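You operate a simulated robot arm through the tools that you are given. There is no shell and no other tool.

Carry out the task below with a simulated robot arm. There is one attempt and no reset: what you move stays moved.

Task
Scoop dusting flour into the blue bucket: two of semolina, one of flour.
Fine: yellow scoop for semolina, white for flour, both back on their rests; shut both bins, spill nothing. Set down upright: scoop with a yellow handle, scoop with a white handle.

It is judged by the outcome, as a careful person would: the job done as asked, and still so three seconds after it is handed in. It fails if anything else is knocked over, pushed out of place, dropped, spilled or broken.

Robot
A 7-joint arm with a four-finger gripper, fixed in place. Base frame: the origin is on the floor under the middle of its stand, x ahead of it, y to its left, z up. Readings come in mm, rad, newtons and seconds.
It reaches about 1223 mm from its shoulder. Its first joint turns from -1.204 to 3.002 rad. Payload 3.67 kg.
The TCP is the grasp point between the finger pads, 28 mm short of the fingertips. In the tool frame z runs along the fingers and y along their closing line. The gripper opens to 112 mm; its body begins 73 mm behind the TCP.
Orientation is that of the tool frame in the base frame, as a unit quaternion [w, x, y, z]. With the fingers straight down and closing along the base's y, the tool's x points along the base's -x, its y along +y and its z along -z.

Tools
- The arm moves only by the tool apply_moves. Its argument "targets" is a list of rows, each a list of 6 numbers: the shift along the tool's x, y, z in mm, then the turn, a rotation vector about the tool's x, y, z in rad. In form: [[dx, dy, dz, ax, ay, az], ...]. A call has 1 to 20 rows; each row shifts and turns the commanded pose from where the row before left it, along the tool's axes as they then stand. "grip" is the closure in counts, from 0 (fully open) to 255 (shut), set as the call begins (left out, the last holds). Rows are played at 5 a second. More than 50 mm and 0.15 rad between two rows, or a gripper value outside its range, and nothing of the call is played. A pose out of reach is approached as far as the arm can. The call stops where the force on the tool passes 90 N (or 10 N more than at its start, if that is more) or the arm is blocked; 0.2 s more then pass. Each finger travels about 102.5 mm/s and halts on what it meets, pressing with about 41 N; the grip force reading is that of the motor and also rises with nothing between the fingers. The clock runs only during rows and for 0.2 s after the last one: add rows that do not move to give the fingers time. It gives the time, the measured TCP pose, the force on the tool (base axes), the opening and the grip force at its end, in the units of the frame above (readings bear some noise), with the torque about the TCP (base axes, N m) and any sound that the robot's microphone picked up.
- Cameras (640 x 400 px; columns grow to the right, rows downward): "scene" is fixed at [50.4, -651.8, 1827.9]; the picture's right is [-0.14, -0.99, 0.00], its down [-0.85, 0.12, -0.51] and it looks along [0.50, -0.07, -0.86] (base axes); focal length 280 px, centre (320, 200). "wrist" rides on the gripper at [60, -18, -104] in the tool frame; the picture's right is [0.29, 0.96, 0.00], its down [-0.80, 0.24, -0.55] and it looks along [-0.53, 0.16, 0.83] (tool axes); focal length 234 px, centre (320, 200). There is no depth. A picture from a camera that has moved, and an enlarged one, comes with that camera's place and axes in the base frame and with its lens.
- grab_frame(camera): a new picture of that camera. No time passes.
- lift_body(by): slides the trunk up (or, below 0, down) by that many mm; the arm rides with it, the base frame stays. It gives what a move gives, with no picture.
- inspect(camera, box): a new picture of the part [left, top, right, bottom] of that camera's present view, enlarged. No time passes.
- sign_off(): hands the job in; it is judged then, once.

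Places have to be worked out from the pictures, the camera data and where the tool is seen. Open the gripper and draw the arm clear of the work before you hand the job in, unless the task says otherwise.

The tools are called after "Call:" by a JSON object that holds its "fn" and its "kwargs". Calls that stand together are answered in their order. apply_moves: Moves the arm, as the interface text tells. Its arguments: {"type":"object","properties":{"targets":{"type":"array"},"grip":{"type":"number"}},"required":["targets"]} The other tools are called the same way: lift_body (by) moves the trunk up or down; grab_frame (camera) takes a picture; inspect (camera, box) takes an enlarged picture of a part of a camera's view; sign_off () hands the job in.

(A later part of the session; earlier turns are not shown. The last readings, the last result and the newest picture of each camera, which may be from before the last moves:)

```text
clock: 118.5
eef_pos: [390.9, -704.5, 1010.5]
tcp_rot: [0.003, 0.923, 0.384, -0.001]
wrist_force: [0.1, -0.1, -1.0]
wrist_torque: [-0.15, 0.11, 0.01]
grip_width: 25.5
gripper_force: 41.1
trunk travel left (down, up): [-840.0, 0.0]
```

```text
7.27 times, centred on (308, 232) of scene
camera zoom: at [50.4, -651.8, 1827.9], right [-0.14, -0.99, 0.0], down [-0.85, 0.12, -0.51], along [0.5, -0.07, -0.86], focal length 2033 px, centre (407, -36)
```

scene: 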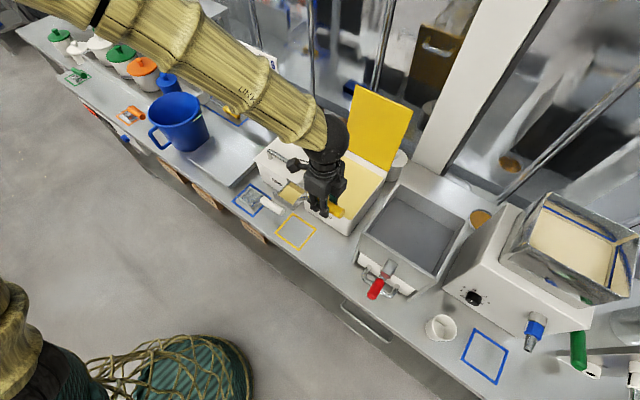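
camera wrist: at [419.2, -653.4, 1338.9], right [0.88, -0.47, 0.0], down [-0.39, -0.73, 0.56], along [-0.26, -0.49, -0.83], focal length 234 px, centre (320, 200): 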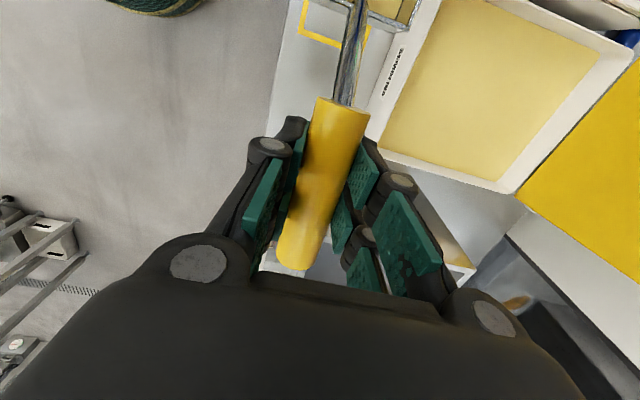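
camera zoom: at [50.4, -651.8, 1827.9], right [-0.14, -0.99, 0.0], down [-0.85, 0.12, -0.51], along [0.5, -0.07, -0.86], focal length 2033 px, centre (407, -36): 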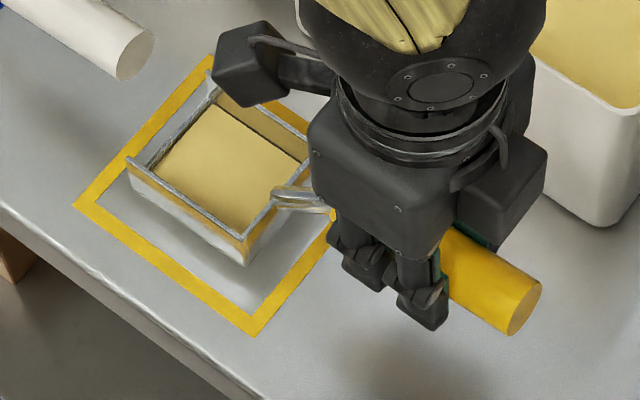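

Position matches the original grasp pose within a millimetre. I'll lower gently to the rest height.

Call:
{"fn": "apply_moves", "kwargs": {"targets": [[0, 0, 10, 0, 0, 0], [0, 0, 6, 0, 0, 0], [0, 0, 4, 0, 0, 0], [0, 0, 2, 0, 0, 0], [0, 0, 1, 0, 0, 0], [0, 0, 0, 0, 0, 0]]}}

Call:
{"fn": "inspect", "kwargs": {"camera": "scene", "box": [268, 205, 348, 260]}}

```text
clock: 119.9
eef_pos: [390.8, -707.1, 987.7]
tcp_rot: [0.002, 0.923, 0.384, 0.0]
wrist_force: [-3.4, -2.2, 13.0]
wrist_torque: [0.54, -0.6, -0.02]
grip_width: 25.4
gripper_force: 41.0
trunk travel left (down, up): [-840.0, 0.0]
```

```text
7.27 times, centred on (308, 232) of scene
camera zoom: at [50.4, -651.8, 1827.9], right [-0.14, -0.99, 0.0], down [-0.85, 0.12, -0.51], along [0.5, -0.07, -0.86], focal length 2033 px, centre (407, -36)
```

zoom: 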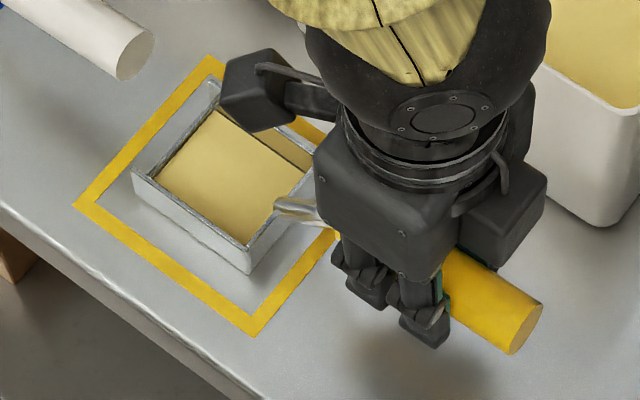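

Touchdown (13 N) and the bowl sits inside the frame just as at the start. I'll ease off half a millimetre and open the fingers.

Call:
{"fn": "apply_moves", "kwargs": {"targets": [[0, 0, -0.7, 0, 0, 0], [0, 0, 0, 0, 0, 0]]}}

Call:
{"fn": "apply_moves", "kwargs": {"targets": [[0, 0, 0, 0, 0, 0], [0, 0, 0, 0, 0, 0], [0, 0, 0, 0, 0, 0]], "grip": 96}}

Call:
{"fn": "inspect", "kwargs": {"camera": "scene", "box": [268, 205, 348, 260]}}

```text
clock: 120.5
eef_pos: [391.4, -706.2, 987.4]
tcp_rot: [0.001, 0.923, 0.384, -0.001]
wrist_force: [-1.6, 0.7, 5.1]
wrist_torque: [0.2, -0.19, 0.13]
grip_width: 25.3
gripper_force: 41.1
trunk travel left (down, up): [-840.0, 0.0]
```

```text
clock: 121.3
eef_pos: [392.2, -707.1, 988.1]
tcp_rot: [0.001, 0.923, 0.384, 0.0]
wrist_force: [-0.7, -0.4, 0.3]
wrist_torque: [0.03, 0.0, -0.01]
grip_width: 70.0
gripper_force: 0.1
trunk travel left (down, up): [-840.0, 0.0]
```

```text
7.27 times, centred on (308, 232) of scene
camera zoom: at [50.4, -651.8, 1827.9], right [-0.14, -0.99, 0.0], down [-0.85, 0.12, -0.51], along [0.5, -0.07, -0.86], focal length 2033 px, centre (407, -36)
```

zoom: 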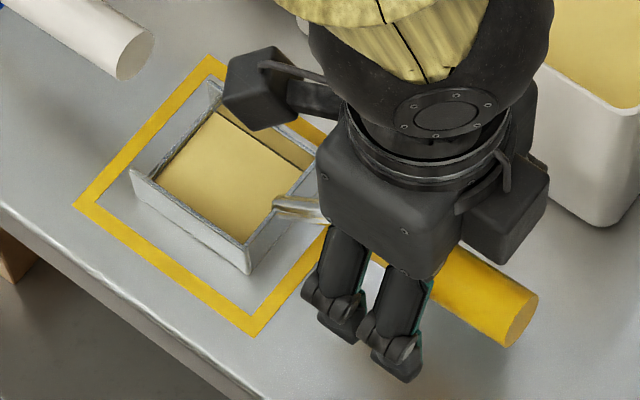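

The yellow scoop is back on its rest, upright. I'll rise straight up and go to the hover point above the open lid's bar.

Call:
{"fn": "apply_moves", "kwargs": {"targets": [[0, 0, -20, 0, 0, 0], [0, 0, -44, 0, 0, 0], [0, 0, -48, 0, 0, 0], [0, 0, -48, 0, 0, 0], [0, 0, -48, 0, 0, 0], [0, 0, -48, 0, 0, 0], [0, 0, -48, 0, 0, 0], [0, 0, -48, 0, 0, 0], [0, 0, -48, 0, 0, 0], [6.5, 44.4, 0, 0, 0, 0], [6.5, 44.4, 0, 0, 0, 0], [6.5, 44.4, 0, 0, 0, 0], [6.5, 44.4, 0, 0, 0, 0], [6.5, 44.4, 0, 0, 0, 0], [6.5, 44.4, 0, 0, 0, 0], [6.5, 44.4, 0, 0, 0, 0], [6.5, 44.4, 0, 0, 0, 0], [6.5, 44.4, 0, -0.0476, 0, 0], [0, 0, 0, 0, 0, 0]]}}

Call:
{"fn": "grab_frame", "kwargs": {"camera": "wrist"}}

Call:
{"fn": "grab_frame", "kwargs": {"camera": "scene"}}

```text
clock: 125.3
eef_pos: [714.3, -958.0, 1386.5]
tcp_rot: [0.02, 0.923, 0.383, 0.01]
wrist_force: [-0.7, 0.0, -1.0]
wrist_torque: [0.03, -0.1, -0.01]
grip_width: 70.1
gripper_force: 0.0
trunk travel left (down, up): [-840.0, 0.0]
```

```text
taken
camera wrist: at [740.5, -899.2, 1489.2], right [0.88, -0.47, 0.04], down [-0.41, -0.72, 0.56], along [-0.23, -0.51, -0.83], focal length 234 px, centre (320, 200)
```

wrist: 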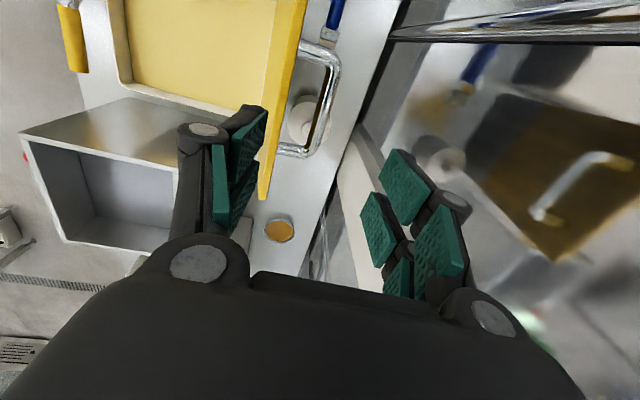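

```text
taken
```

scene: 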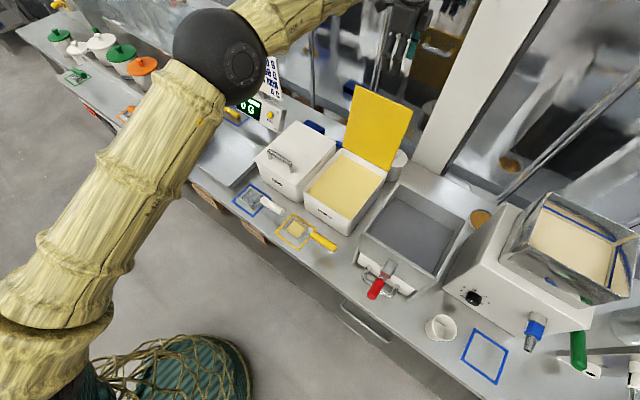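

I'm over the opened lid. I'll zoom in to locate its bar relative to the fingers.

Call:
{"fn": "inspect", "kwargs": {"camera": "wrist", "box": [220, 20, 400, 220]}}

```text
2.00 times, centred on (310, 120) of wrist
camera zoom: at [740.5, -899.2, 1489.2], right [0.88, -0.47, 0.04], down [-0.41, -0.72, 0.56], along [-0.23, -0.51, -0.83], focal length 468 px, centre (340, 360)
```

zoom: 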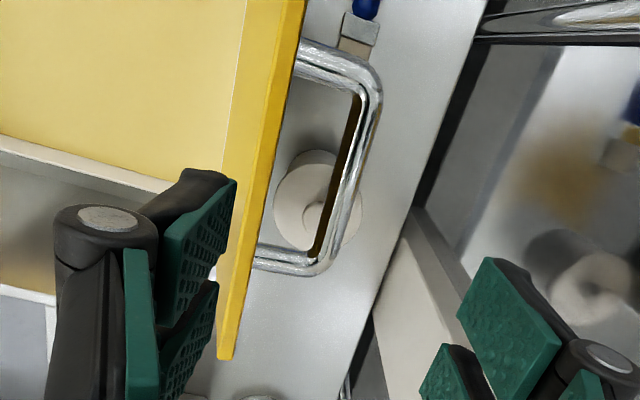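

The lid rests at about 102° with its bar at roughly b 1191, z 1218. I'll narrow the fingers to 34 mm and re-enter down the same path I left by.

Call:
{"fn": "apply_moves", "kwargs": {"targets": [[4, -5.5, 0, 0, 0, 0], [0, 0, 0, 0, 0, 0], [0, 0, 30, 0, 0, 0], [0, 0, 30, 0, 0, 0], [0, 0, 20, 0, 0, 0], [0, 0, 0, 0, 0, 0]], "grip": 176}}

Call:
{"fn": "inspect", "kwargs": {"camera": "wrist", "box": [180, 20, 480, 260]}}

```text
clock: 126.0
eef_pos: [711.4, -917.8, 1410.6]
tcp_rot: [0.036, 0.923, 0.383, 0.005]
wrist_force: [-1.1, 0.5, -2.0]
wrist_torque: [0.03, -0.15, 0.04]
grip_width: 34.8
gripper_force: 0.2
trunk travel left (down, up): [-840.0, 0.0]
stopped in row 3: the arm was blocked; the commanded pose is now the measured one
```

```text
1.67 times, centred on (330, 140) of wrist
camera zoom: at [736.8, -856.0, 1509.9], right [0.88, -0.47, 0.06], down [-0.41, -0.7, 0.58], along [-0.23, -0.54, -0.81], focal length 390 px, centre (303, 300)
```

zoom: 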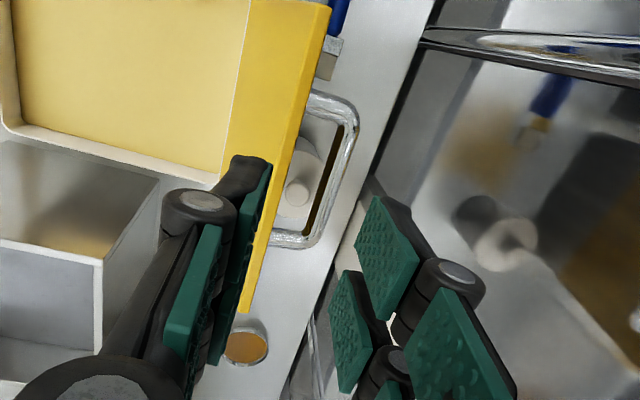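

The arm hit its reach limit at that height (same behaviour as before), and it's clear of the lid. I'll back off toward the front slowly and re-approach from a less stretched posture.

Call:
{"fn": "apply_moves", "kwargs": {"targets": [[0, 0, 0, 0, 0, 0], [0, -10, 0, 0, 0, 0], [0, -20, 0, 0, 0, 0], [0, -30, 0, 0, 0, 0], [0, -30, 0, 0, 0, 0], [0, 0, 0, 0, 0, 0]]}}

Call:
{"fn": "grab_frame", "kwargs": {"camera": "scene"}}

```text
clock: 126.3
eef_pos: [708.9, -870.6, 1438.6]
tcp_rot: [0.053, 0.923, 0.382, -0.002]
wrist_force: [-1.9, -1.4, -2.0]
wrist_torque: [0.09, -0.13, 0.01]
grip_width: 34.6
gripper_force: 0.2
trunk travel left (down, up): [-840.0, 0.0]
stopped in row 1: the arm was blocked; the commanded pose is now the measured one
```

```text
taken
```

scene: 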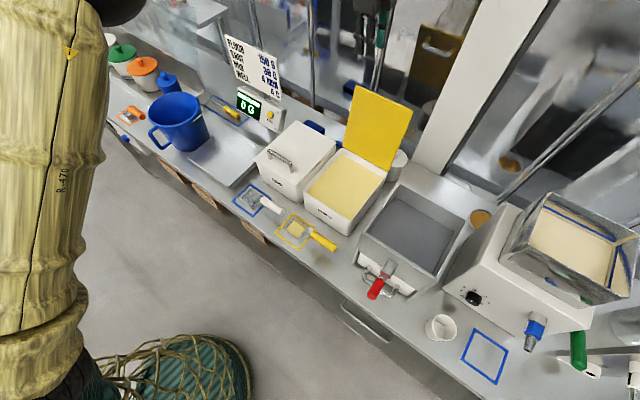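

The arm is swinging its elbow while settling, well above everything. I'll hold still and let it settle.

Call:
{"fn": "apply_moves", "kwargs": {"targets": [[0, 0, 0, 0, 0, 0], [0, 0, 0, 0, 0, 0], [0, 0, 0, 0, 0, 0]]}}

Call:
{"fn": "grab_frame", "kwargs": {"camera": "scene"}}

```text
clock: 127.1
eef_pos: [710.9, -895.3, 1420.8]
tcp_rot: [0.044, 0.923, 0.383, 0.0]
wrist_force: [-0.4, -0.4, -1.2]
wrist_torque: [-0.03, -0.08, 0.0]
grip_width: 34.7
gripper_force: 0.1
trunk travel left (down, up): [-840.0, 0.0]
```

```text
taken
```

scene: 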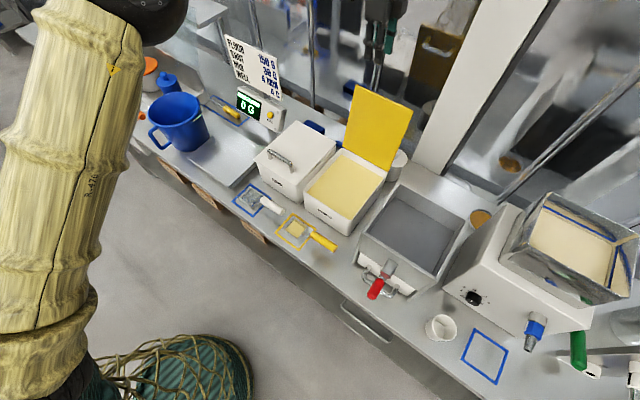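

It has settled (b≈1136, z≈1421). I'll move back toward the front and lower, straightening the small tilt.

Call:
{"fn": "apply_moves", "kwargs": {"targets": [[-4, -15, 5, 0.02, 0.008, 0], [-8, -25, 12, 0.02, 0.009, 0], [-10, -30, 15, 0.02, 0.009, 0], [-10, -33, 18, 0.02, 0.008, 0], [-10, -33, 20, 0, 0, 0], [0, 0, 0, 0, 0, 0]]}}

Call:
{"fn": "grab_frame", "kwargs": {"camera": "scene"}}

```text
clock: 128.5
eef_pos: [586.7, -827.9, 1347.2]
tcp_rot: [0.002, 0.924, 0.383, 0.0]
wrist_force: [-0.1, -0.7, -1.2]
wrist_torque: [0.0, 0.01, -0.03]
grip_width: 34.6
gripper_force: 0.1
trunk travel left (down, up): [-840.0, 0.0]
```

```text
taken
```

scene: 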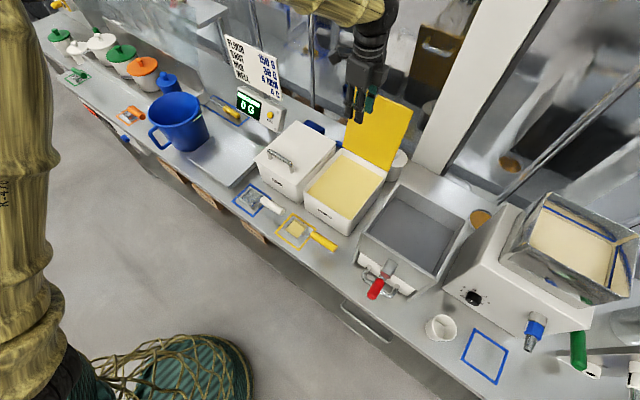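

Back in a comfortable posture at b=1000. I'll approach again lower, just clearing the lid's top edge with the fingertips at about z 1290, so the arm is less stretched.

Call:
{"fn": "apply_moves", "kwargs": {"targets": [[0, 20, 29, 0, 0, 0], [0, 30, 0, 0, 0, 0], [0, 30, 0, 0, 0, 0], [0, 30, 0, 0, 0, 0], [0, 30, 0, -0.016, 0, 0], [0, 30, 0, -0.016, 0, 0], [0, 8, 0, -0.016, 0, 0], [0, 0, 0, 0, 0, 0]]}}

Call:
{"fn": "grab_frame", "kwargs": {"camera": "scene"}}

Call:
{"fn": "inspect", "kwargs": {"camera": "wrist", "box": [180, 20, 480, 260]}}

```text
clock: 130.5
eef_pos: [723.0, -934.8, 1390.9]
tcp_rot: [0.078, 0.919, 0.386, 0.016]
wrist_force: [-1.8, -1.1, 1.4]
wrist_torque: [0.11, -0.04, 0.02]
grip_width: 34.7
gripper_force: 0.1
trunk travel left (down, up): [-840.0, 0.0]
stopped in row 8: the arm was blocked; the commanded pose is now the measured one
```

```text
taken
```

scene: 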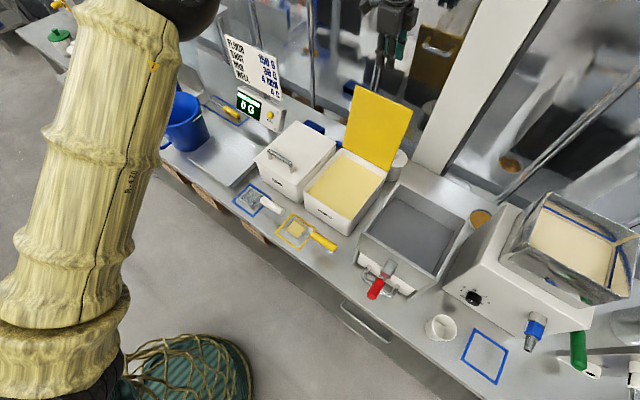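

```text
1.67 times, centred on (330, 140) of wrist
camera zoom: at [742.0, -865.6, 1488.4], right [0.88, -0.46, 0.14], down [-0.44, -0.66, 0.61], along [-0.18, -0.6, -0.78], focal length 390 px, centre (303, 300)
```

zoom: 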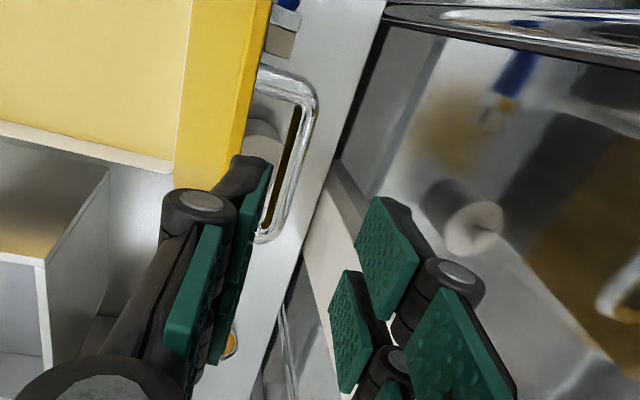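

Jam again: with the hand upright the arm is simply too stretched up here. I'll settle and retreat, then use a more comfortable approach: lean the hand, straddle the lid's top edge with open fingers, and swing it forward that way.

Call:
{"fn": "apply_moves", "kwargs": {"targets": [[0, 0, 0, 0, 0, 0], [0, 0, 0, 0, 0, 0], [0, 0, 0, 0, 0, 0]]}}

Call:
{"fn": "apply_moves", "kwargs": {"targets": [[0, -10, 0, 0, 0, 0], [0, -20, 0, 0, 0, 0], [0, -25, 0, 0, 0, 0], [0, -30, 0, 0, 0, 0], [0, 0, 0, 0, 0, 0]]}}

Call:
{"fn": "grab_frame", "kwargs": {"camera": "scene"}}

```text
clock: 130.8
eef_pos: [729.6, -864.5, 1477.3]
tcp_rot: [0.14, 0.912, 0.386, 0.018]
wrist_force: [-2.8, -2.4, -2.5]
wrist_torque: [0.13, -0.25, 0.11]
grip_width: 35.0
gripper_force: 0.1
trunk travel left (down, up): [-840.0, 0.0]
stopped in row 1: the arm was blocked; the commanded pose is now the measured one
```

```text
clock: 131.2
eef_pos: [721.0, -758.5, 1516.7]
tcp_rot: [0.163, 0.908, 0.386, 0.001]
wrist_force: [-2.2, -2.0, -2.0]
wrist_torque: [0.14, -0.09, 0.08]
grip_width: 35.1
gripper_force: 0.5
trunk travel left (down, up): [-840.0, 0.0]
stopped in row 1: the arm was blocked; the commanded pose is now the measured one
```

```text
taken
```

scene: 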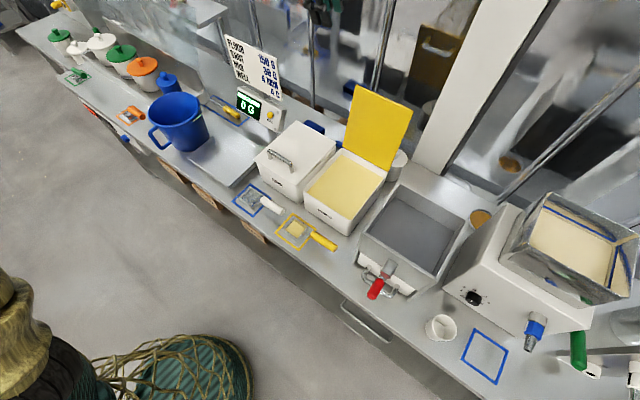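

The arm is swinging upward into free space, and the scene is undisturbed. I'll let it settle fully.

Call:
{"fn": "apply_moves", "kwargs": {"targets": [[0, 0, 0, 0, 0, 0], [0, 0, 0, 0, 0, 0], [0, 0, 0, 0, 0, 0], [0, 0, 0, 0, 0, 0]]}}

Call:
{"fn": "apply_moves", "kwargs": {"targets": [[0, 0, 0, 0, 0, 0], [0, 0, 0, 0, 0, 0], [0, 0, 0, 0, 0, 0], [0, 0, 0, 0, 0, 0]]}}

Call:
{"fn": "grab_frame", "kwargs": {"camera": "scene"}}

Call:
{"fn": "grab_frame", "kwargs": {"camera": "wrist"}}

```text
clock: 132.2
eef_pos: [718.0, -806.5, 1494.5]
tcp_rot: [0.152, 0.911, 0.383, 0.005]
wrist_force: [-0.7, 0.7, -1.1]
wrist_torque: [-0.04, -0.05, 0.01]
grip_width: 34.7
gripper_force: 0.2
trunk travel left (down, up): [-840.0, 0.0]
```

```text
clock: 132.5
eef_pos: [709.5, -694.5, 1544.2]
tcp_rot: [0.187, 0.906, 0.381, -0.009]
wrist_force: [-2.1, -2.4, -2.1]
wrist_torque: [0.2, -0.19, 0.08]
grip_width: 34.7
gripper_force: 0.0
trunk travel left (down, up): [-840.0, 0.0]
stopped in row 1: the arm was blocked; the commanded pose is now the measured one
```

```text
taken
```

scene: 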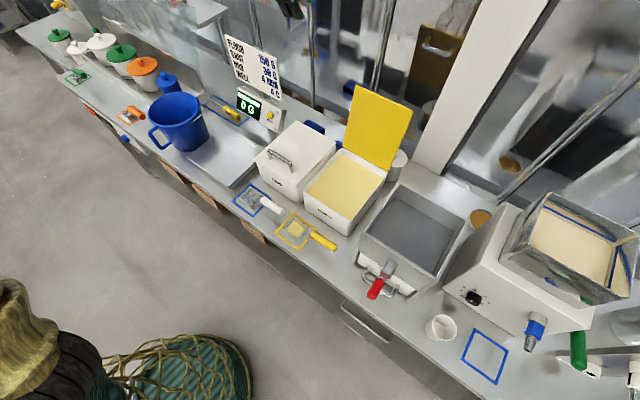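

```text
taken
camera wrist: at [725.6, -605.4, 1624.3], right [0.87, -0.42, 0.27], down [-0.47, -0.51, 0.72], along [-0.16, -0.75, -0.64], focal length 234 px, centre (320, 200)
```

wrist: 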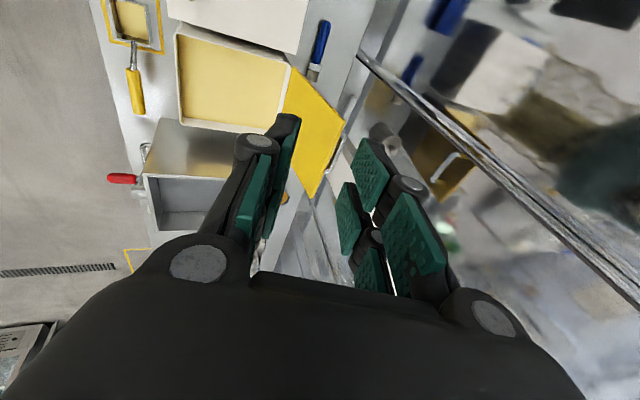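

It keeps re-solving near the singular stretch. I'll command a steady move forward and down, away from that region.

Call:
{"fn": "apply_moves", "kwargs": {"targets": [[0, -15, 10, 0, 0, 0], [0, -20, 15, 0, 0, 0], [0, -25, 20, 0, 0, 0], [0, -25, 20, 0, 0, 0], [0, 0, 0, 0, 0, 0]]}}

Call:
{"fn": "grab_frame", "kwargs": {"camera": "scene"}}

```text
clock: 133.9
eef_pos: [649.5, -602.1, 1469.9]
tcp_rot: [0.201, 0.905, 0.374, -0.016]
wrist_force: [-1.6, -1.1, -1.0]
wrist_torque: [0.1, -0.1, 0.07]
grip_width: 34.5
gripper_force: 0.1
trunk travel left (down, up): [-840.0, 0.0]
stopped in row 5: the arm was blocked; the commanded pose is now the measured one
```

```text
taken
```

scene: 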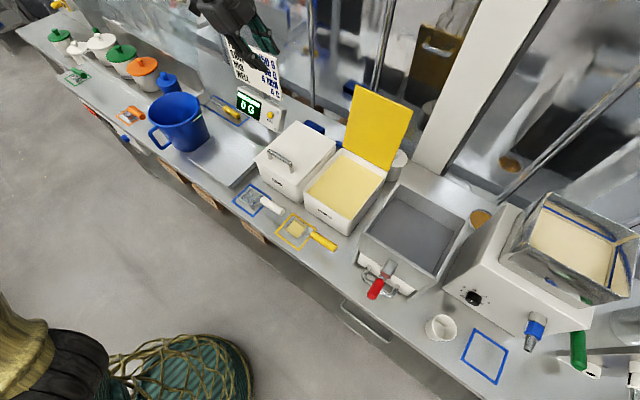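

Still reporting blocked though the TCP is well inside reach, so a joint or the elbow may be at a limit with the trunk at its top. I'll lower the trunk 100 mm (nothing is below the hand down to the flour lid) and re-check.

Call:
{"fn": "lift_body", "kwargs": {"by": -100}}

Call:
{"fn": "apply_moves", "kwargs": {"targets": [[0, 0, 0, 0, 0, 0], [0, 0, 0, 0, 0, 0]]}}

Call:
{"fn": "grab_frame", "kwargs": {"camera": "scene"}}

Call:
{"fn": "grab_frame", "kwargs": {"camera": "wrist"}}

```text
clock: 135.3
eef_pos: [636.6, -547.8, 1371.6]
tcp_rot: [0.195, 0.914, 0.355, -0.024]
wrist_force: [0.3, -0.8, 1.1]
wrist_torque: [0.09, 0.06, -0.02]
grip_width: 34.8
gripper_force: 0.0
trunk travel left (down, up): [-740.0, 100.0]
stopped: the arm was blocked; the commanded pose is now the measured one
```

```text
clock: 136.1
eef_pos: [639.4, -583.2, 1364.8]
tcp_rot: [0.194, 0.912, 0.359, -0.026]
wrist_force: [-0.2, -0.7, -1.2]
wrist_torque: [0.04, -0.07, 0.04]
grip_width: 34.8
gripper_force: 0.1
trunk travel left (down, up): [-740.0, 100.0]
stopped in row 2: the arm was blocked; the commanded pose is now the measured one
```

```text
taken
```

scene: 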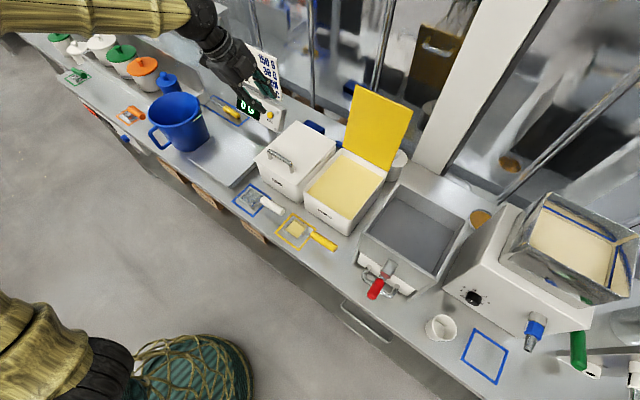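

```text
taken
camera wrist: at [662.1, -493.4, 1442.9], right [0.85, -0.45, 0.27], down [-0.48, -0.47, 0.74], along [-0.21, -0.76, -0.62], focal length 234 px, centre (320, 200)
```

wrist: 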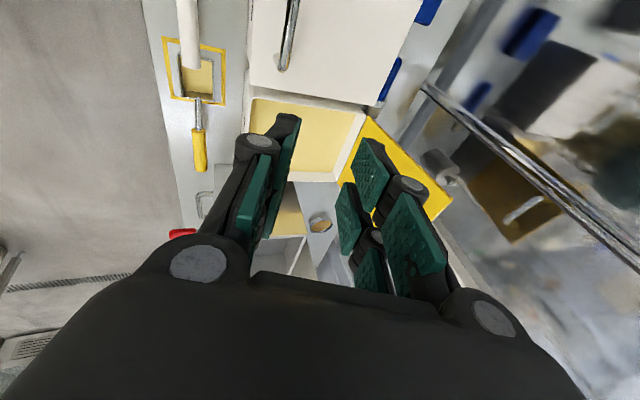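

It's gradually unwinding in clear air. I'll let it play a little more with still rows.

Call:
{"fn": "apply_moves", "kwargs": {"targets": [[0, 0, 0, 0, 0, 0], [0, 0, 0, 0, 0, 0], [0, 0, 0, 0, 0, 0]]}}

Call:
{"fn": "apply_moves", "kwargs": {"targets": [[0, 0, 0, 0, 0, 0], [0, 0, 0, 0, 0, 0], [0, 0, 0, 0, 0, 0]]}}

Call:
{"fn": "apply_moves", "kwargs": {"targets": [[0, 0, 0, 0, 0, 0], [0, 0, 0, 0, 0, 0], [0, 0, 0, 0, 0, 0]]}}

Call:
{"fn": "grab_frame", "kwargs": {"camera": "scene"}}

```text
clock: 136.9
eef_pos: [649.3, -560.6, 1381.5]
tcp_rot: [0.212, 0.904, 0.37, -0.024]
wrist_force: [-0.4, -0.2, -1.3]
wrist_torque: [0.04, -0.01, 0.01]
grip_width: 34.7
gripper_force: 0.0
trunk travel left (down, up): [-740.0, 100.0]
```

```text
clock: 137.7
eef_pos: [651.1, -544.8, 1387.3]
tcp_rot: [0.22, 0.901, 0.372, -0.028]
wrist_force: [0.7, 1.7, -0.4]
wrist_torque: [-0.08, 0.0, 0.01]
grip_width: 34.6
gripper_force: 0.2
trunk travel left (down, up): [-740.0, 100.0]
```

```text
clock: 138.5
eef_pos: [649.5, -549.4, 1384.9]
tcp_rot: [0.219, 0.902, 0.372, -0.027]
wrist_force: [-0.1, -0.2, -0.4]
wrist_torque: [0.03, 0.0, -0.01]
grip_width: 34.5
gripper_force: 0.1
trunk travel left (down, up): [-740.0, 100.0]
```

```text
taken
```

scene: 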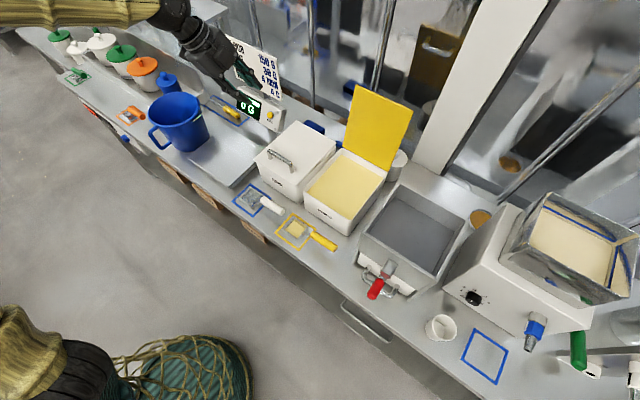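

Now it's stable and unblocked at (650, −548, 1386). I'll bring the hand back to vertical here.

Call:
{"fn": "apply_moves", "kwargs": {"targets": [[0, 0, 0, 0.0973, 0.055, 0], [0, 0, 0, 0.0973, 0.055, 0], [0, 0, 0, 0.0973, 0.055, 0], [0, 0, 0, 0.0973, 0.055, 0], [0, 0, 0, 0, 0, 0]]}}

Call:
{"fn": "grab_frame", "kwargs": {"camera": "scene"}}

```text
clock: 139.7
eef_pos: [651.5, -546.3, 1387.6]
tcp_rot: [-0.001, 0.924, 0.381, 0.0]
wrist_force: [0.5, 0.9, -0.5]
wrist_torque: [-0.03, 0.02, -0.01]
grip_width: 34.6
gripper_force: 0.0
trunk travel left (down, up): [-740.0, 100.0]
```

```text
taken
```

scene: 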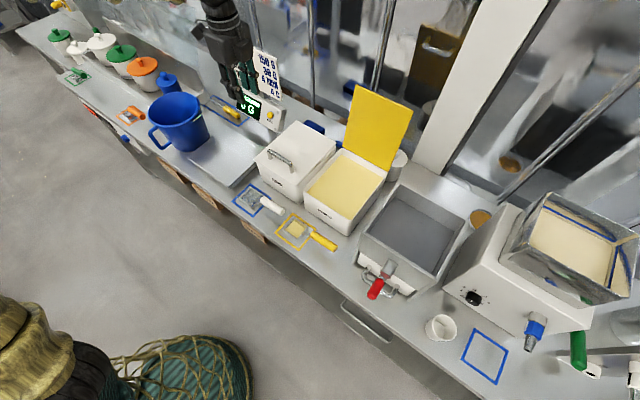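

Recovered: vertical, stable, and the scene is intact. I'll raise the trunk again and go to the same starting point that worked for the earlier reach test.

Call:
{"fn": "lift_body", "kwargs": {"by": 100}}

Call:
{"fn": "apply_moves", "kwargs": {"targets": [[-30, 0, 10, 0, 0, 0], [-35, 0, 14, 0, 0, 0], [-35, 0, 14, 0, 0, 0], [-35, 0, 14, 0, 0, 0], [-35, 0, 14, 0, 0, 0], [-35, 0, 14, 0, 0, 0], [-35, 0, 3, 0, 0, 0], [0, 0, 0, 0, 0, 0]], "grip": 0}}

Call:
{"fn": "grab_frame", "kwargs": {"camera": "scene"}}

```text
clock: 141.0
eef_pos: [651.5, -549.3, 1484.9]
tcp_rot: [-0.001, 0.924, 0.381, 0.0]
wrist_force: [0.1, -0.3, 0.6]
wrist_torque: [0.0, -0.01, 0.01]
grip_width: 34.7
gripper_force: 0.0
trunk travel left (down, up): [-840.0, 0.0]
```

```text
clock: 142.8
eef_pos: [481.8, -716.4, 1404.1]
tcp_rot: [0.0, 0.924, 0.382, -0.001]
wrist_force: [1.2, 0.2, -0.2]
wrist_torque: [0.02, -0.01, 0.0]
grip_width: 112.0
gripper_force: 0.0
trunk travel left (down, up): [-840.0, 0.0]
```

```text
taken
```

scene: 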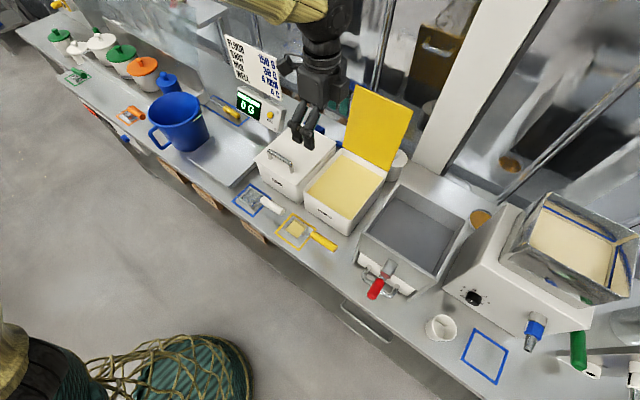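

Same posture as the earlier successful start. I'll lean the open hand 17° and move to a hover point with the lid's top edge between the finger pairs, above it.

Call:
{"fn": "apply_moves", "kwargs": {"targets": [[0, 0, 0, -0.15, 0, 0], [0, 0, 0, -0.15, 0, 0], [-0.7, 28.3, 18.6, 0, 0, 0], [-0.7, 28.3, 18.6, 0, 0, 0], [-0.7, 28.3, 18.6, 0, 0, 0], [-0.7, 28.3, 18.6, 0, 0, 0], [-0.7, 28.3, 18.6, 0, 0, 0], [-0.7, 28.3, 18.6, 0, 0, 0], [-0.7, 28.3, 18.6, 0, 0, 0], [0, 20, 13, 0, 0, 0], [0, 18, 12, 0, 0, 0], [0, 18, 12, 0, 0, 0], [0, 0, 0, 0, 0, 0]]}}

Call:
{"fn": "grab_frame", "kwargs": {"camera": "wrist"}}

Call:
{"fn": "grab_frame", "kwargs": {"camera": "scene"}}

```text
clock: 145.6
eef_pos: [682.2, -928.8, 1315.4]
tcp_rot: [0.136, 0.914, 0.377, 0.057]
wrist_force: [-0.1, 0.0, -0.1]
wrist_torque: [0.0, -0.03, 0.0]
grip_width: 112.2
gripper_force: 0.1
trunk travel left (down, up): [-840.0, 0.0]
```

```text
taken
camera wrist: at [690.0, -853.9, 1410.3], right [0.85, -0.45, 0.28], down [-0.52, -0.61, 0.6], along [-0.1, -0.65, -0.75], focal length 234 px, centre (320, 200)
```

wrist: 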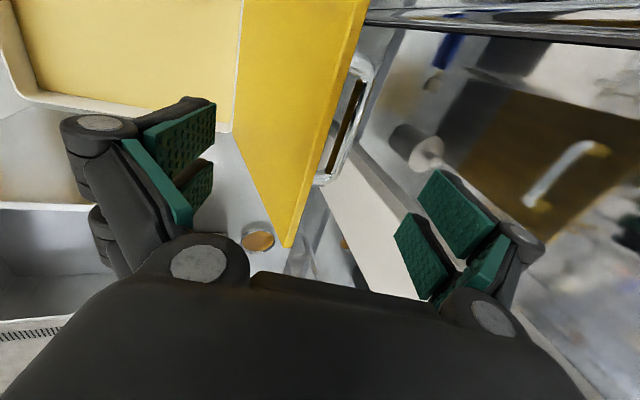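

```text
taken
```

scene: 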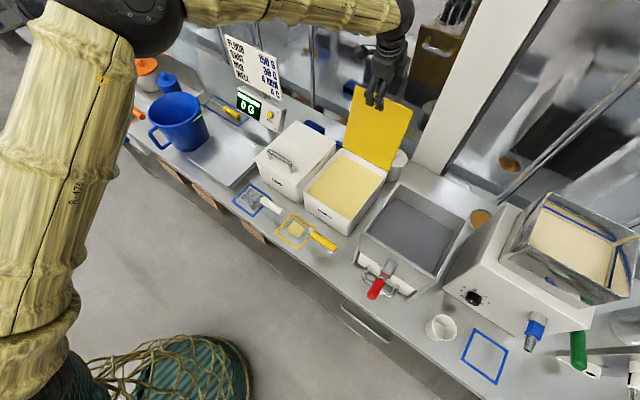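

The lid's top edge sits right between the finger pairs. I'll go down 45 mm so the tips straddle it about 24 mm deep.

Call:
{"fn": "apply_moves", "kwargs": {"targets": [[2, -1, 15, 0, 0, 0], [0, -1, 15, 0, 0, 0], [0, -1, 15, 0, 0, 0], [0, 0, 0, 0, 0, 0]]}}

Call:
{"fn": "grab_frame", "kwargs": {"camera": "wrist"}}

```text
clock: 146.6
eef_pos: [691.3, -936.0, 1271.2]
tcp_rot: [0.137, 0.914, 0.378, 0.057]
wrist_force: [-0.1, 0.2, -0.2]
wrist_torque: [-0.01, -0.01, 0.01]
grip_width: 112.0
gripper_force: 0.1
trunk travel left (down, up): [-840.0, 0.0]
```

```text
taken
camera wrist: at [699.9, -861.5, 1366.3], right [0.85, -0.45, 0.28], down [-0.52, -0.61, 0.6], along [-0.1, -0.65, -0.75], focal length 234 px, centre (320, 200)
```

wrist: 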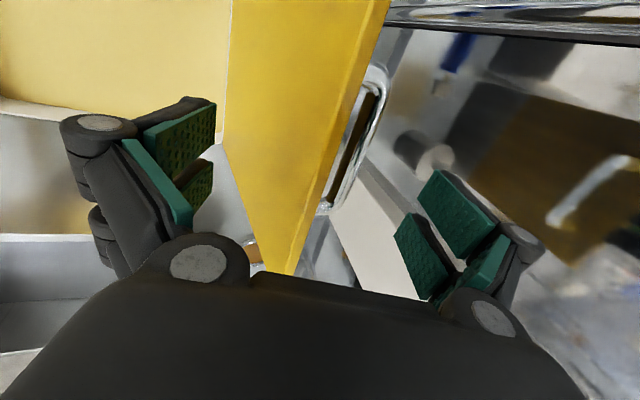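

Straddling correctly, no contact. I'll close gently toward the lid plate.

Call:
{"fn": "apply_moves", "kwargs": {"targets": [[0, 0, 0, 0, 0, 0], [0, 0, 0, 0, 0, 0], [0, 0, 0, 0, 0, 0]], "grip": 190}}

Call:
{"fn": "inspect", "kwargs": {"camera": "wrist", "box": [160, 40, 480, 260]}}

```text
clock: 147.4
eef_pos: [690.3, -932.9, 1275.3]
tcp_rot: [0.137, 0.914, 0.377, 0.056]
wrist_force: [-5.0, 6.8, 4.7]
wrist_torque: [0.37, 0.1, 0.23]
grip_width: 31.5
gripper_force: 2.0
trunk travel left (down, up): [-840.0, 0.0]
```

```text
1.82 times, centred on (320, 150) of wrist
camera zoom: at [699.3, -856.8, 1369.1], right [0.85, -0.44, 0.28], down [-0.52, -0.61, 0.6], along [-0.09, -0.66, -0.75], focal length 426 px, centre (320, 291)
```

zoom: 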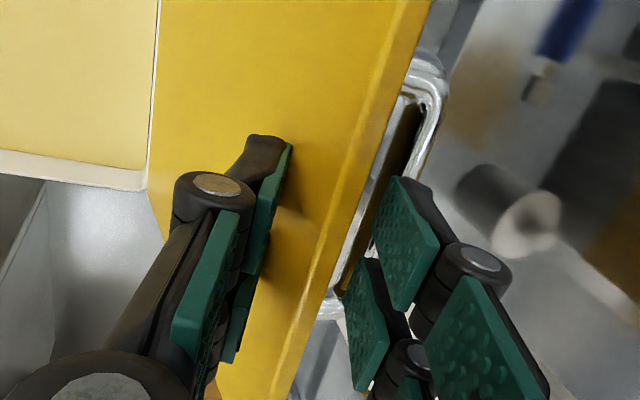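

The front tips have touched the lid's inner face. I'll close fully to hold the plate.

Call:
{"fn": "apply_moves", "kwargs": {"targets": [[0, -4, 0, 0, 0, 0], [0, 0, 0, 0, 0, 0], [0, 0, 0, 0, 0, 0]], "grip": 255}}

Call:
{"fn": "inspect", "kwargs": {"camera": "wrist", "box": [160, 40, 480, 260]}}

```text
clock: 148.2
eef_pos: [687.3, -930.6, 1272.9]
tcp_rot: [0.136, 0.914, 0.378, 0.056]
wrist_force: [-12.1, 17.6, -3.4]
wrist_torque: [0.71, 1.4, 0.87]
grip_width: 20.1
gripper_force: 45.5
trunk travel left (down, up): [-840.0, 0.0]
```

```text
1.82 times, centred on (320, 150) of wrist
camera zoom: at [695.6, -853.7, 1367.3], right [0.85, -0.45, 0.28], down [-0.52, -0.61, 0.6], along [-0.1, -0.66, -0.75], focal length 426 px, centre (320, 291)
```

zoom: 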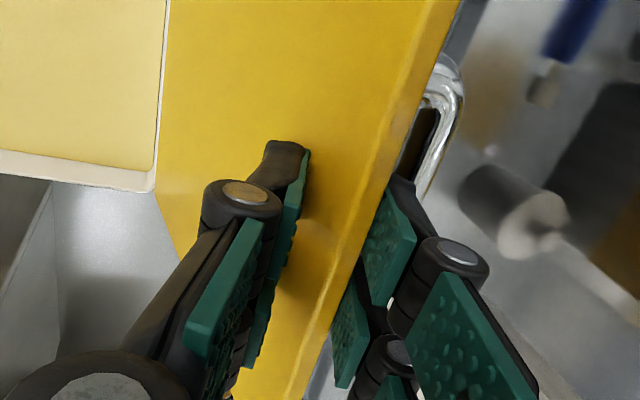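

The plate is held (20 mm across the slightly angled grip). I'll swing the lid forward slowly along its arc to about vertical.

Call:
{"fn": "apply_moves", "kwargs": {"targets": [[0, -12.3, -6.0, 0, 0, 0], [0, -12.8, -5.3, 0, 0, 0], [0, -13, -4.6, 0, 0, 0], [0, -13.3, -3.7, 0, 0, 0], [0, 0, 0, 0, 0, 0]]}}

Call:
{"fn": "inspect", "kwargs": {"camera": "wrist", "box": [160, 40, 480, 260]}}

Call:
{"fn": "inspect", "kwargs": {"camera": "scene", "box": [260, 50, 440, 230]}}

```text
clock: 149.4
eef_pos: [650.9, -892.7, 1279.0]
tcp_rot: [0.138, 0.914, 0.378, 0.056]
wrist_force: [-4.8, 0.9, 10.8]
wrist_torque: [0.8, 0.77, 1.02]
grip_width: 14.1
gripper_force: 45.1
trunk travel left (down, up): [-840.0, 0.0]
```

```text
1.82 times, centred on (320, 150) of wrist
camera zoom: at [657.9, -816.1, 1372.6], right [0.85, -0.45, 0.28], down [-0.52, -0.61, 0.6], along [-0.1, -0.66, -0.75], focal length 426 px, centre (320, 291)
```

zoom: 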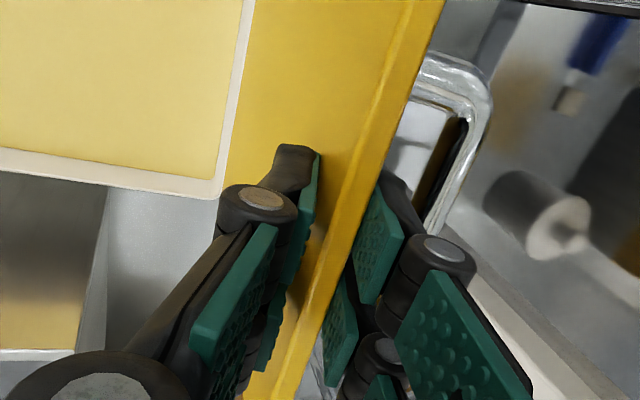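

```text
2.22 times, centred on (350, 140) of scene
camera zoom: at [50.4, -651.8, 1827.9], right [-0.14, -0.99, 0.0], down [-0.85, 0.12, -0.51], along [0.5, -0.07, -0.86], focal length 621 px, centre (253, 333)
```

zoom: 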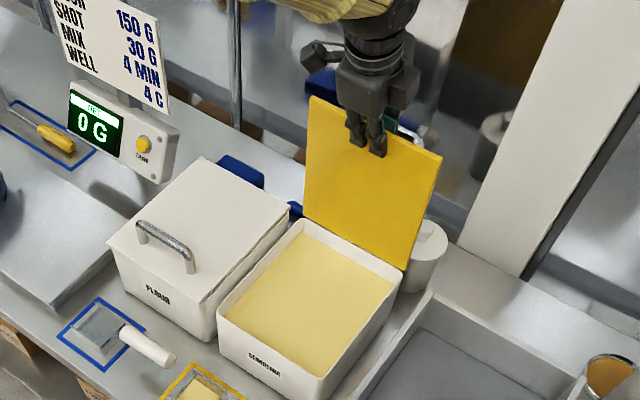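

The lid is upright and well held (grip now 14 mm, aligning with the plate). I'll continue over the top, then keep the hand in line with the plate as it comes down.

Call:
{"fn": "apply_moves", "kwargs": {"targets": [[0, -13.4, -3.0, 0, 0, 0], [0, -13.6, -2.3, 0, 0, 0], [0, -13.8, -1.4, 0, 0, 0], [0, -13.8, -0.7, 0, 0, 0], [0, -19.5, 0.3, -0.08, 0, 0], [0, -19.5, 0.3, -0.08, 0, 0], [0, 0, 0, 0, 0, 0]]}}

Call:
{"fn": "inspect", "kwargs": {"camera": "wrist", "box": [160, 40, 480, 260]}}

Call:
{"fn": "inspect", "kwargs": {"camera": "scene", "box": [260, 50, 440, 230]}}

```text
clock: 151.0
eef_pos: [585.1, -828.7, 1255.4]
tcp_rot: [0.21, 0.9, 0.372, 0.087]
wrist_force: [-5.8, -3.2, 3.6]
wrist_torque: [0.1, -0.02, 0.77]
grip_width: 9.1
gripper_force: 45.1
trunk travel left (down, up): [-840.0, 0.0]
```

```text
1.82 times, centred on (320, 150) of wrist
camera zoom: at [584.0, -742.1, 1339.4], right [0.81, -0.41, 0.42], down [-0.59, -0.54, 0.6], along [-0.01, -0.74, -0.68], focal length 426 px, centre (320, 291)
```

zoom: 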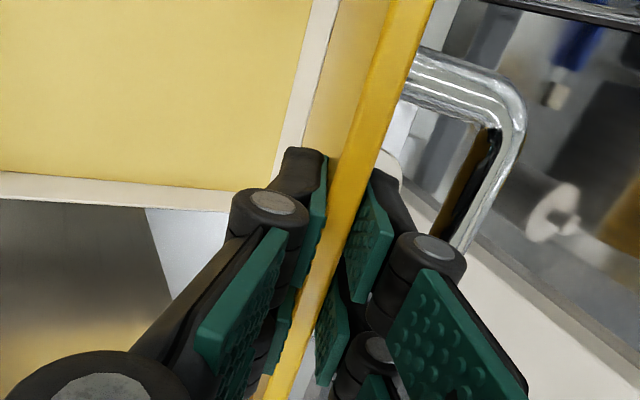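

```text
2.22 times, centred on (350, 140) of scene
camera zoom: at [50.4, -651.8, 1827.9], right [-0.14, -0.99, 0.0], down [-0.85, 0.12, -0.51], along [0.5, -0.07, -0.86], focal length 621 px, centre (253, 333)
```

zoom: 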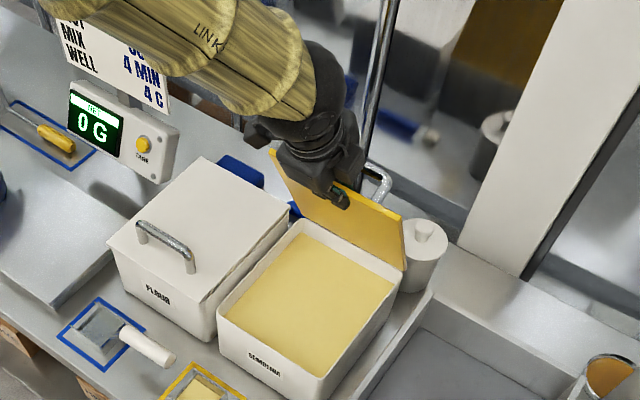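

The plate is pinched squarely (9 mm) and forces are tiny. I'll continue lowering it along the arc.

Call:
{"fn": "apply_moves", "kwargs": {"targets": [[0, -19.5, 0.3, -0.08, 0, 0], [0, -19.5, 0.3, -0.08, 0, 0], [0, -19.5, 0.3, -0.08, 0, 0], [0, -19.5, 0.3, -0.08, 0, 0], [0, 0, 0, 0, 0, 0]]}}

Call:
{"fn": "inspect", "kwargs": {"camera": "scene", "box": [260, 70, 420, 230]}}

```text
clock: 152.2
eef_pos: [539.4, -783.5, 1210.8]
tcp_rot: [0.35, 0.856, 0.352, 0.145]
wrist_force: [-5.6, -4.8, -0.2]
wrist_torque: [0.39, -0.34, 1.23]
grip_width: 9.0
gripper_force: 45.4
trunk travel left (down, up): [-840.0, 0.0]
```

```text
2.50 times, centred on (340, 150) of scene
camera zoom: at [50.4, -651.8, 1827.9], right [-0.14, -0.99, 0.0], down [-0.85, 0.12, -0.51], along [0.5, -0.07, -0.86], focal length 699 px, centre (270, 325)
```

zoom: 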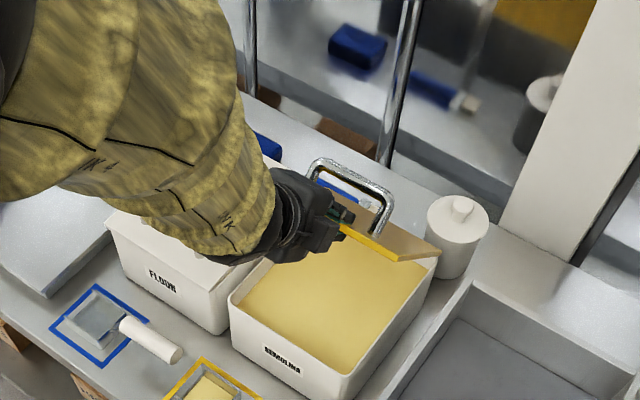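

About 45° now, all smooth. I'll continue lowering.

Call:
{"fn": "apply_moves", "kwargs": {"targets": [[0, -19.5, 0.3, -0.08, 0, 0], [0, -19.5, 0.3, -0.08, 0, 0], [0, -19.5, 0.3, -0.08, 0, 0], [0, 0, 0, 0, 0, 0]]}}

Call:
{"fn": "inspect", "kwargs": {"camera": "scene", "box": [260, 90, 420, 250]}}

Call:
{"fn": "grab_frame", "kwargs": {"camera": "wrist"}}

```text
clock: 153.2
eef_pos: [514.8, -756.2, 1165.9]
tcp_rot: [0.451, 0.807, 0.333, 0.186]
wrist_force: [9.4, 1.0, -4.1]
wrist_torque: [0.34, -0.35, 1.17]
grip_width: 9.0
gripper_force: 45.1
trunk travel left (down, up): [-840.0, 0.0]
```

```text
2.50 times, centred on (340, 170) of scene
camera zoom: at [50.4, -651.8, 1827.9], right [-0.14, -0.99, 0.0], down [-0.85, 0.12, -0.51], along [0.5, -0.07, -0.86], focal length 699 px, centre (270, 275)
```

zoom: 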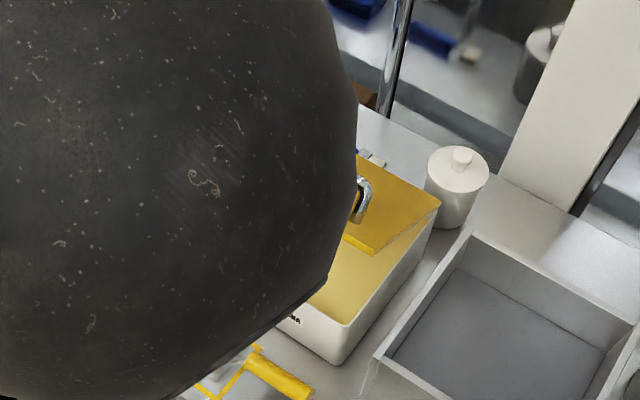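

```text
taken
camera wrist: at [487.5, -644.6, 1204.8], right [0.56, -0.15, 0.81], down [-0.81, -0.32, 0.5], along [0.18, -0.94, -0.3], focal length 234 px, centre (320, 200)
```

wrist: 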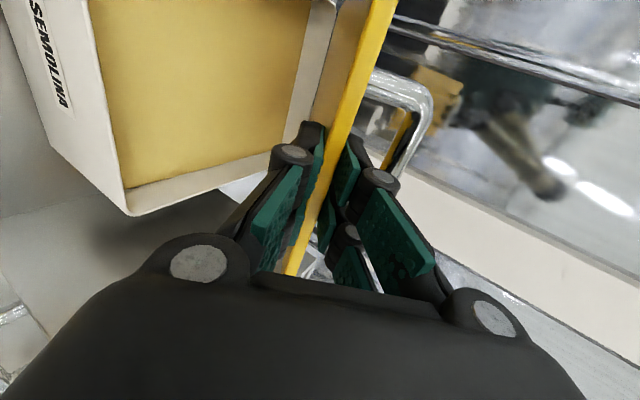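

About 31° and still tracking exactly. I'll continue down to about 18°.

Call:
{"fn": "apply_moves", "kwargs": {"targets": [[0, -19.5, 0.3, -0.08, 0, 0], [0, -19.5, 0.3, -0.08, 0, 0], [0, -19.5, 0.3, -0.08, 0, 0], [0, 0, 0, 0, 0, 0]]}}

Call:
{"fn": "grab_frame", "kwargs": {"camera": "wrist"}}

Call:
{"fn": "grab_frame", "kwargs": {"camera": "scene"}}

```text
clock: 154.2
eef_pos: [497.1, -737.3, 1113.1]
tcp_rot: [0.543, 0.748, 0.309, 0.224]
wrist_force: [3.9, -2.4, -1.6]
wrist_torque: [-0.11, 0.13, 0.38]
grip_width: 8.9
gripper_force: 44.6
trunk travel left (down, up): [-840.0, 0.0]
```

```text
taken
camera wrist: at [464.4, -621.5, 1127.2], right [0.41, -0.01, 0.91], down [-0.88, -0.24, 0.4], along [0.22, -0.97, -0.11], focal length 234 px, centre (320, 200)
```

wrist: 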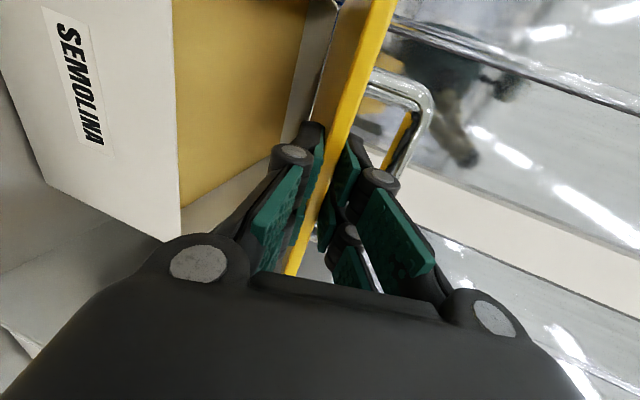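

```text
taken
```

scene: 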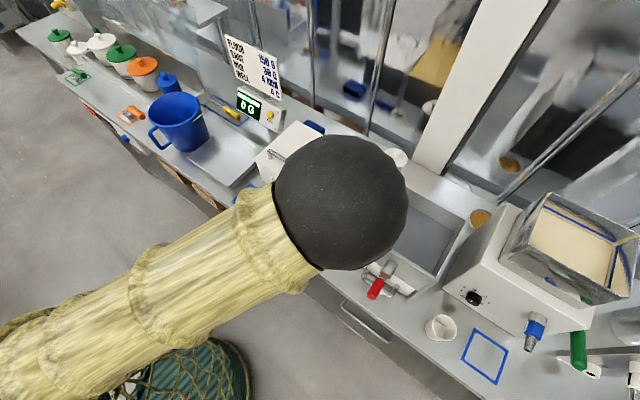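

The hand reaches 72° of lean fine. Two more small steps to about 9°, where the lower finger still clears the bin's rim.

Call:
{"fn": "apply_moves", "kwargs": {"targets": [[0, -19.5, 0.3, -0.08, 0, 0], [0, -14.6, 0.2, -0.06, 0, 0], [0, 0, 0, 0, 0, 0]]}}

Call:
{"fn": "grab_frame", "kwargs": {"camera": "wrist"}}

Call:
{"fn": "inspect", "kwargs": {"camera": "wrist", "box": [160, 40, 440, 260]}}

```text
clock: 155.0
eef_pos: [490.7, -731.7, 1081.0]
tcp_rot: [0.595, 0.707, 0.293, 0.245]
wrist_force: [4.8, -1.8, -0.6]
wrist_torque: [0.1, -0.12, 1.19]
grip_width: 8.8
gripper_force: 44.9
trunk travel left (down, up): [-840.0, 0.0]
```

```text
taken
camera wrist: at [457.2, -614.6, 1080.6], right [0.32, 0.09, 0.94], down [-0.92, -0.21, 0.33], along [0.22, -0.97, 0.01], focal length 234 px, centre (320, 200)
```

wrist: 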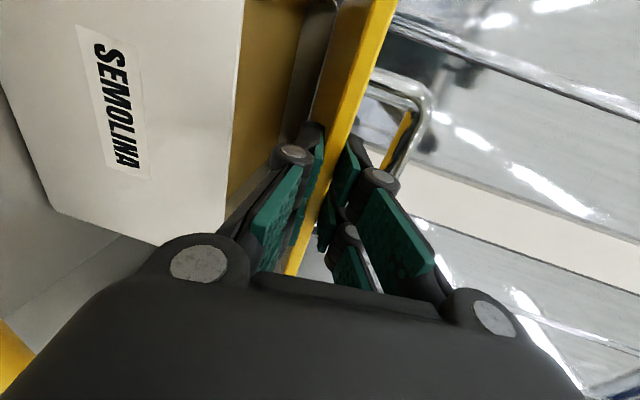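

```text
1.82 times, centred on (300, 150) of wrist
camera zoom: at [457.2, -614.6, 1080.6], right [0.32, 0.09, 0.94], down [-0.92, -0.21, 0.33], along [0.22, -0.97, 0.01], focal length 426 px, centre (356, 291)
```

zoom: 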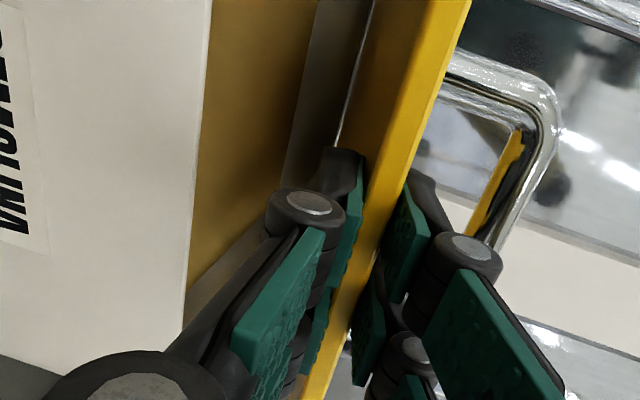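

About 10° left. I'll lower another 4°, then relax the grip slightly so the lid rests on the lower fingers.

Call:
{"fn": "apply_moves", "kwargs": {"targets": [[0, -8.5, 0.1, -0.035, 0, 0], [0, -8.5, 0.1, -0.035, 0, 0], [0, 0, 0, 0, 0, 0]]}}

Call:
{"fn": "inspect", "kwargs": {"camera": "wrist", "box": [160, 40, 440, 260]}}

```text
clock: 155.8
eef_pos: [487.9, -729.0, 1062.4]
tcp_rot: [0.618, 0.687, 0.283, 0.255]
wrist_force: [-3.3, -1.4, -1.2]
wrist_torque: [0.06, 0.04, 0.56]
grip_width: 8.9
gripper_force: 45.5
trunk travel left (down, up): [-840.0, 0.0]
```

```text
1.82 times, centred on (300, 150) of wrist
camera zoom: at [455.5, -612.7, 1055.5], right [0.27, 0.13, 0.95], down [-0.94, -0.19, 0.3], along [0.22, -0.97, 0.07], focal length 426 px, centre (356, 291)
```

zoom: 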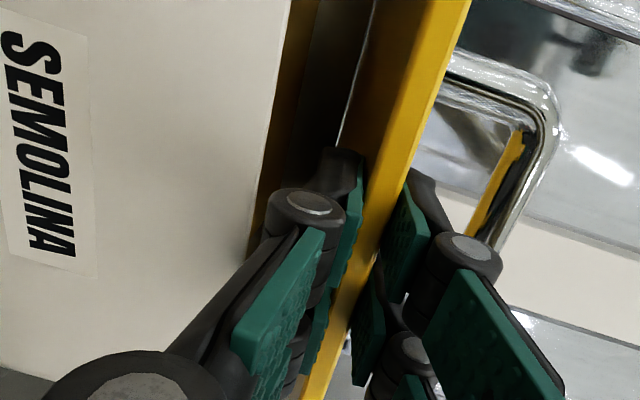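

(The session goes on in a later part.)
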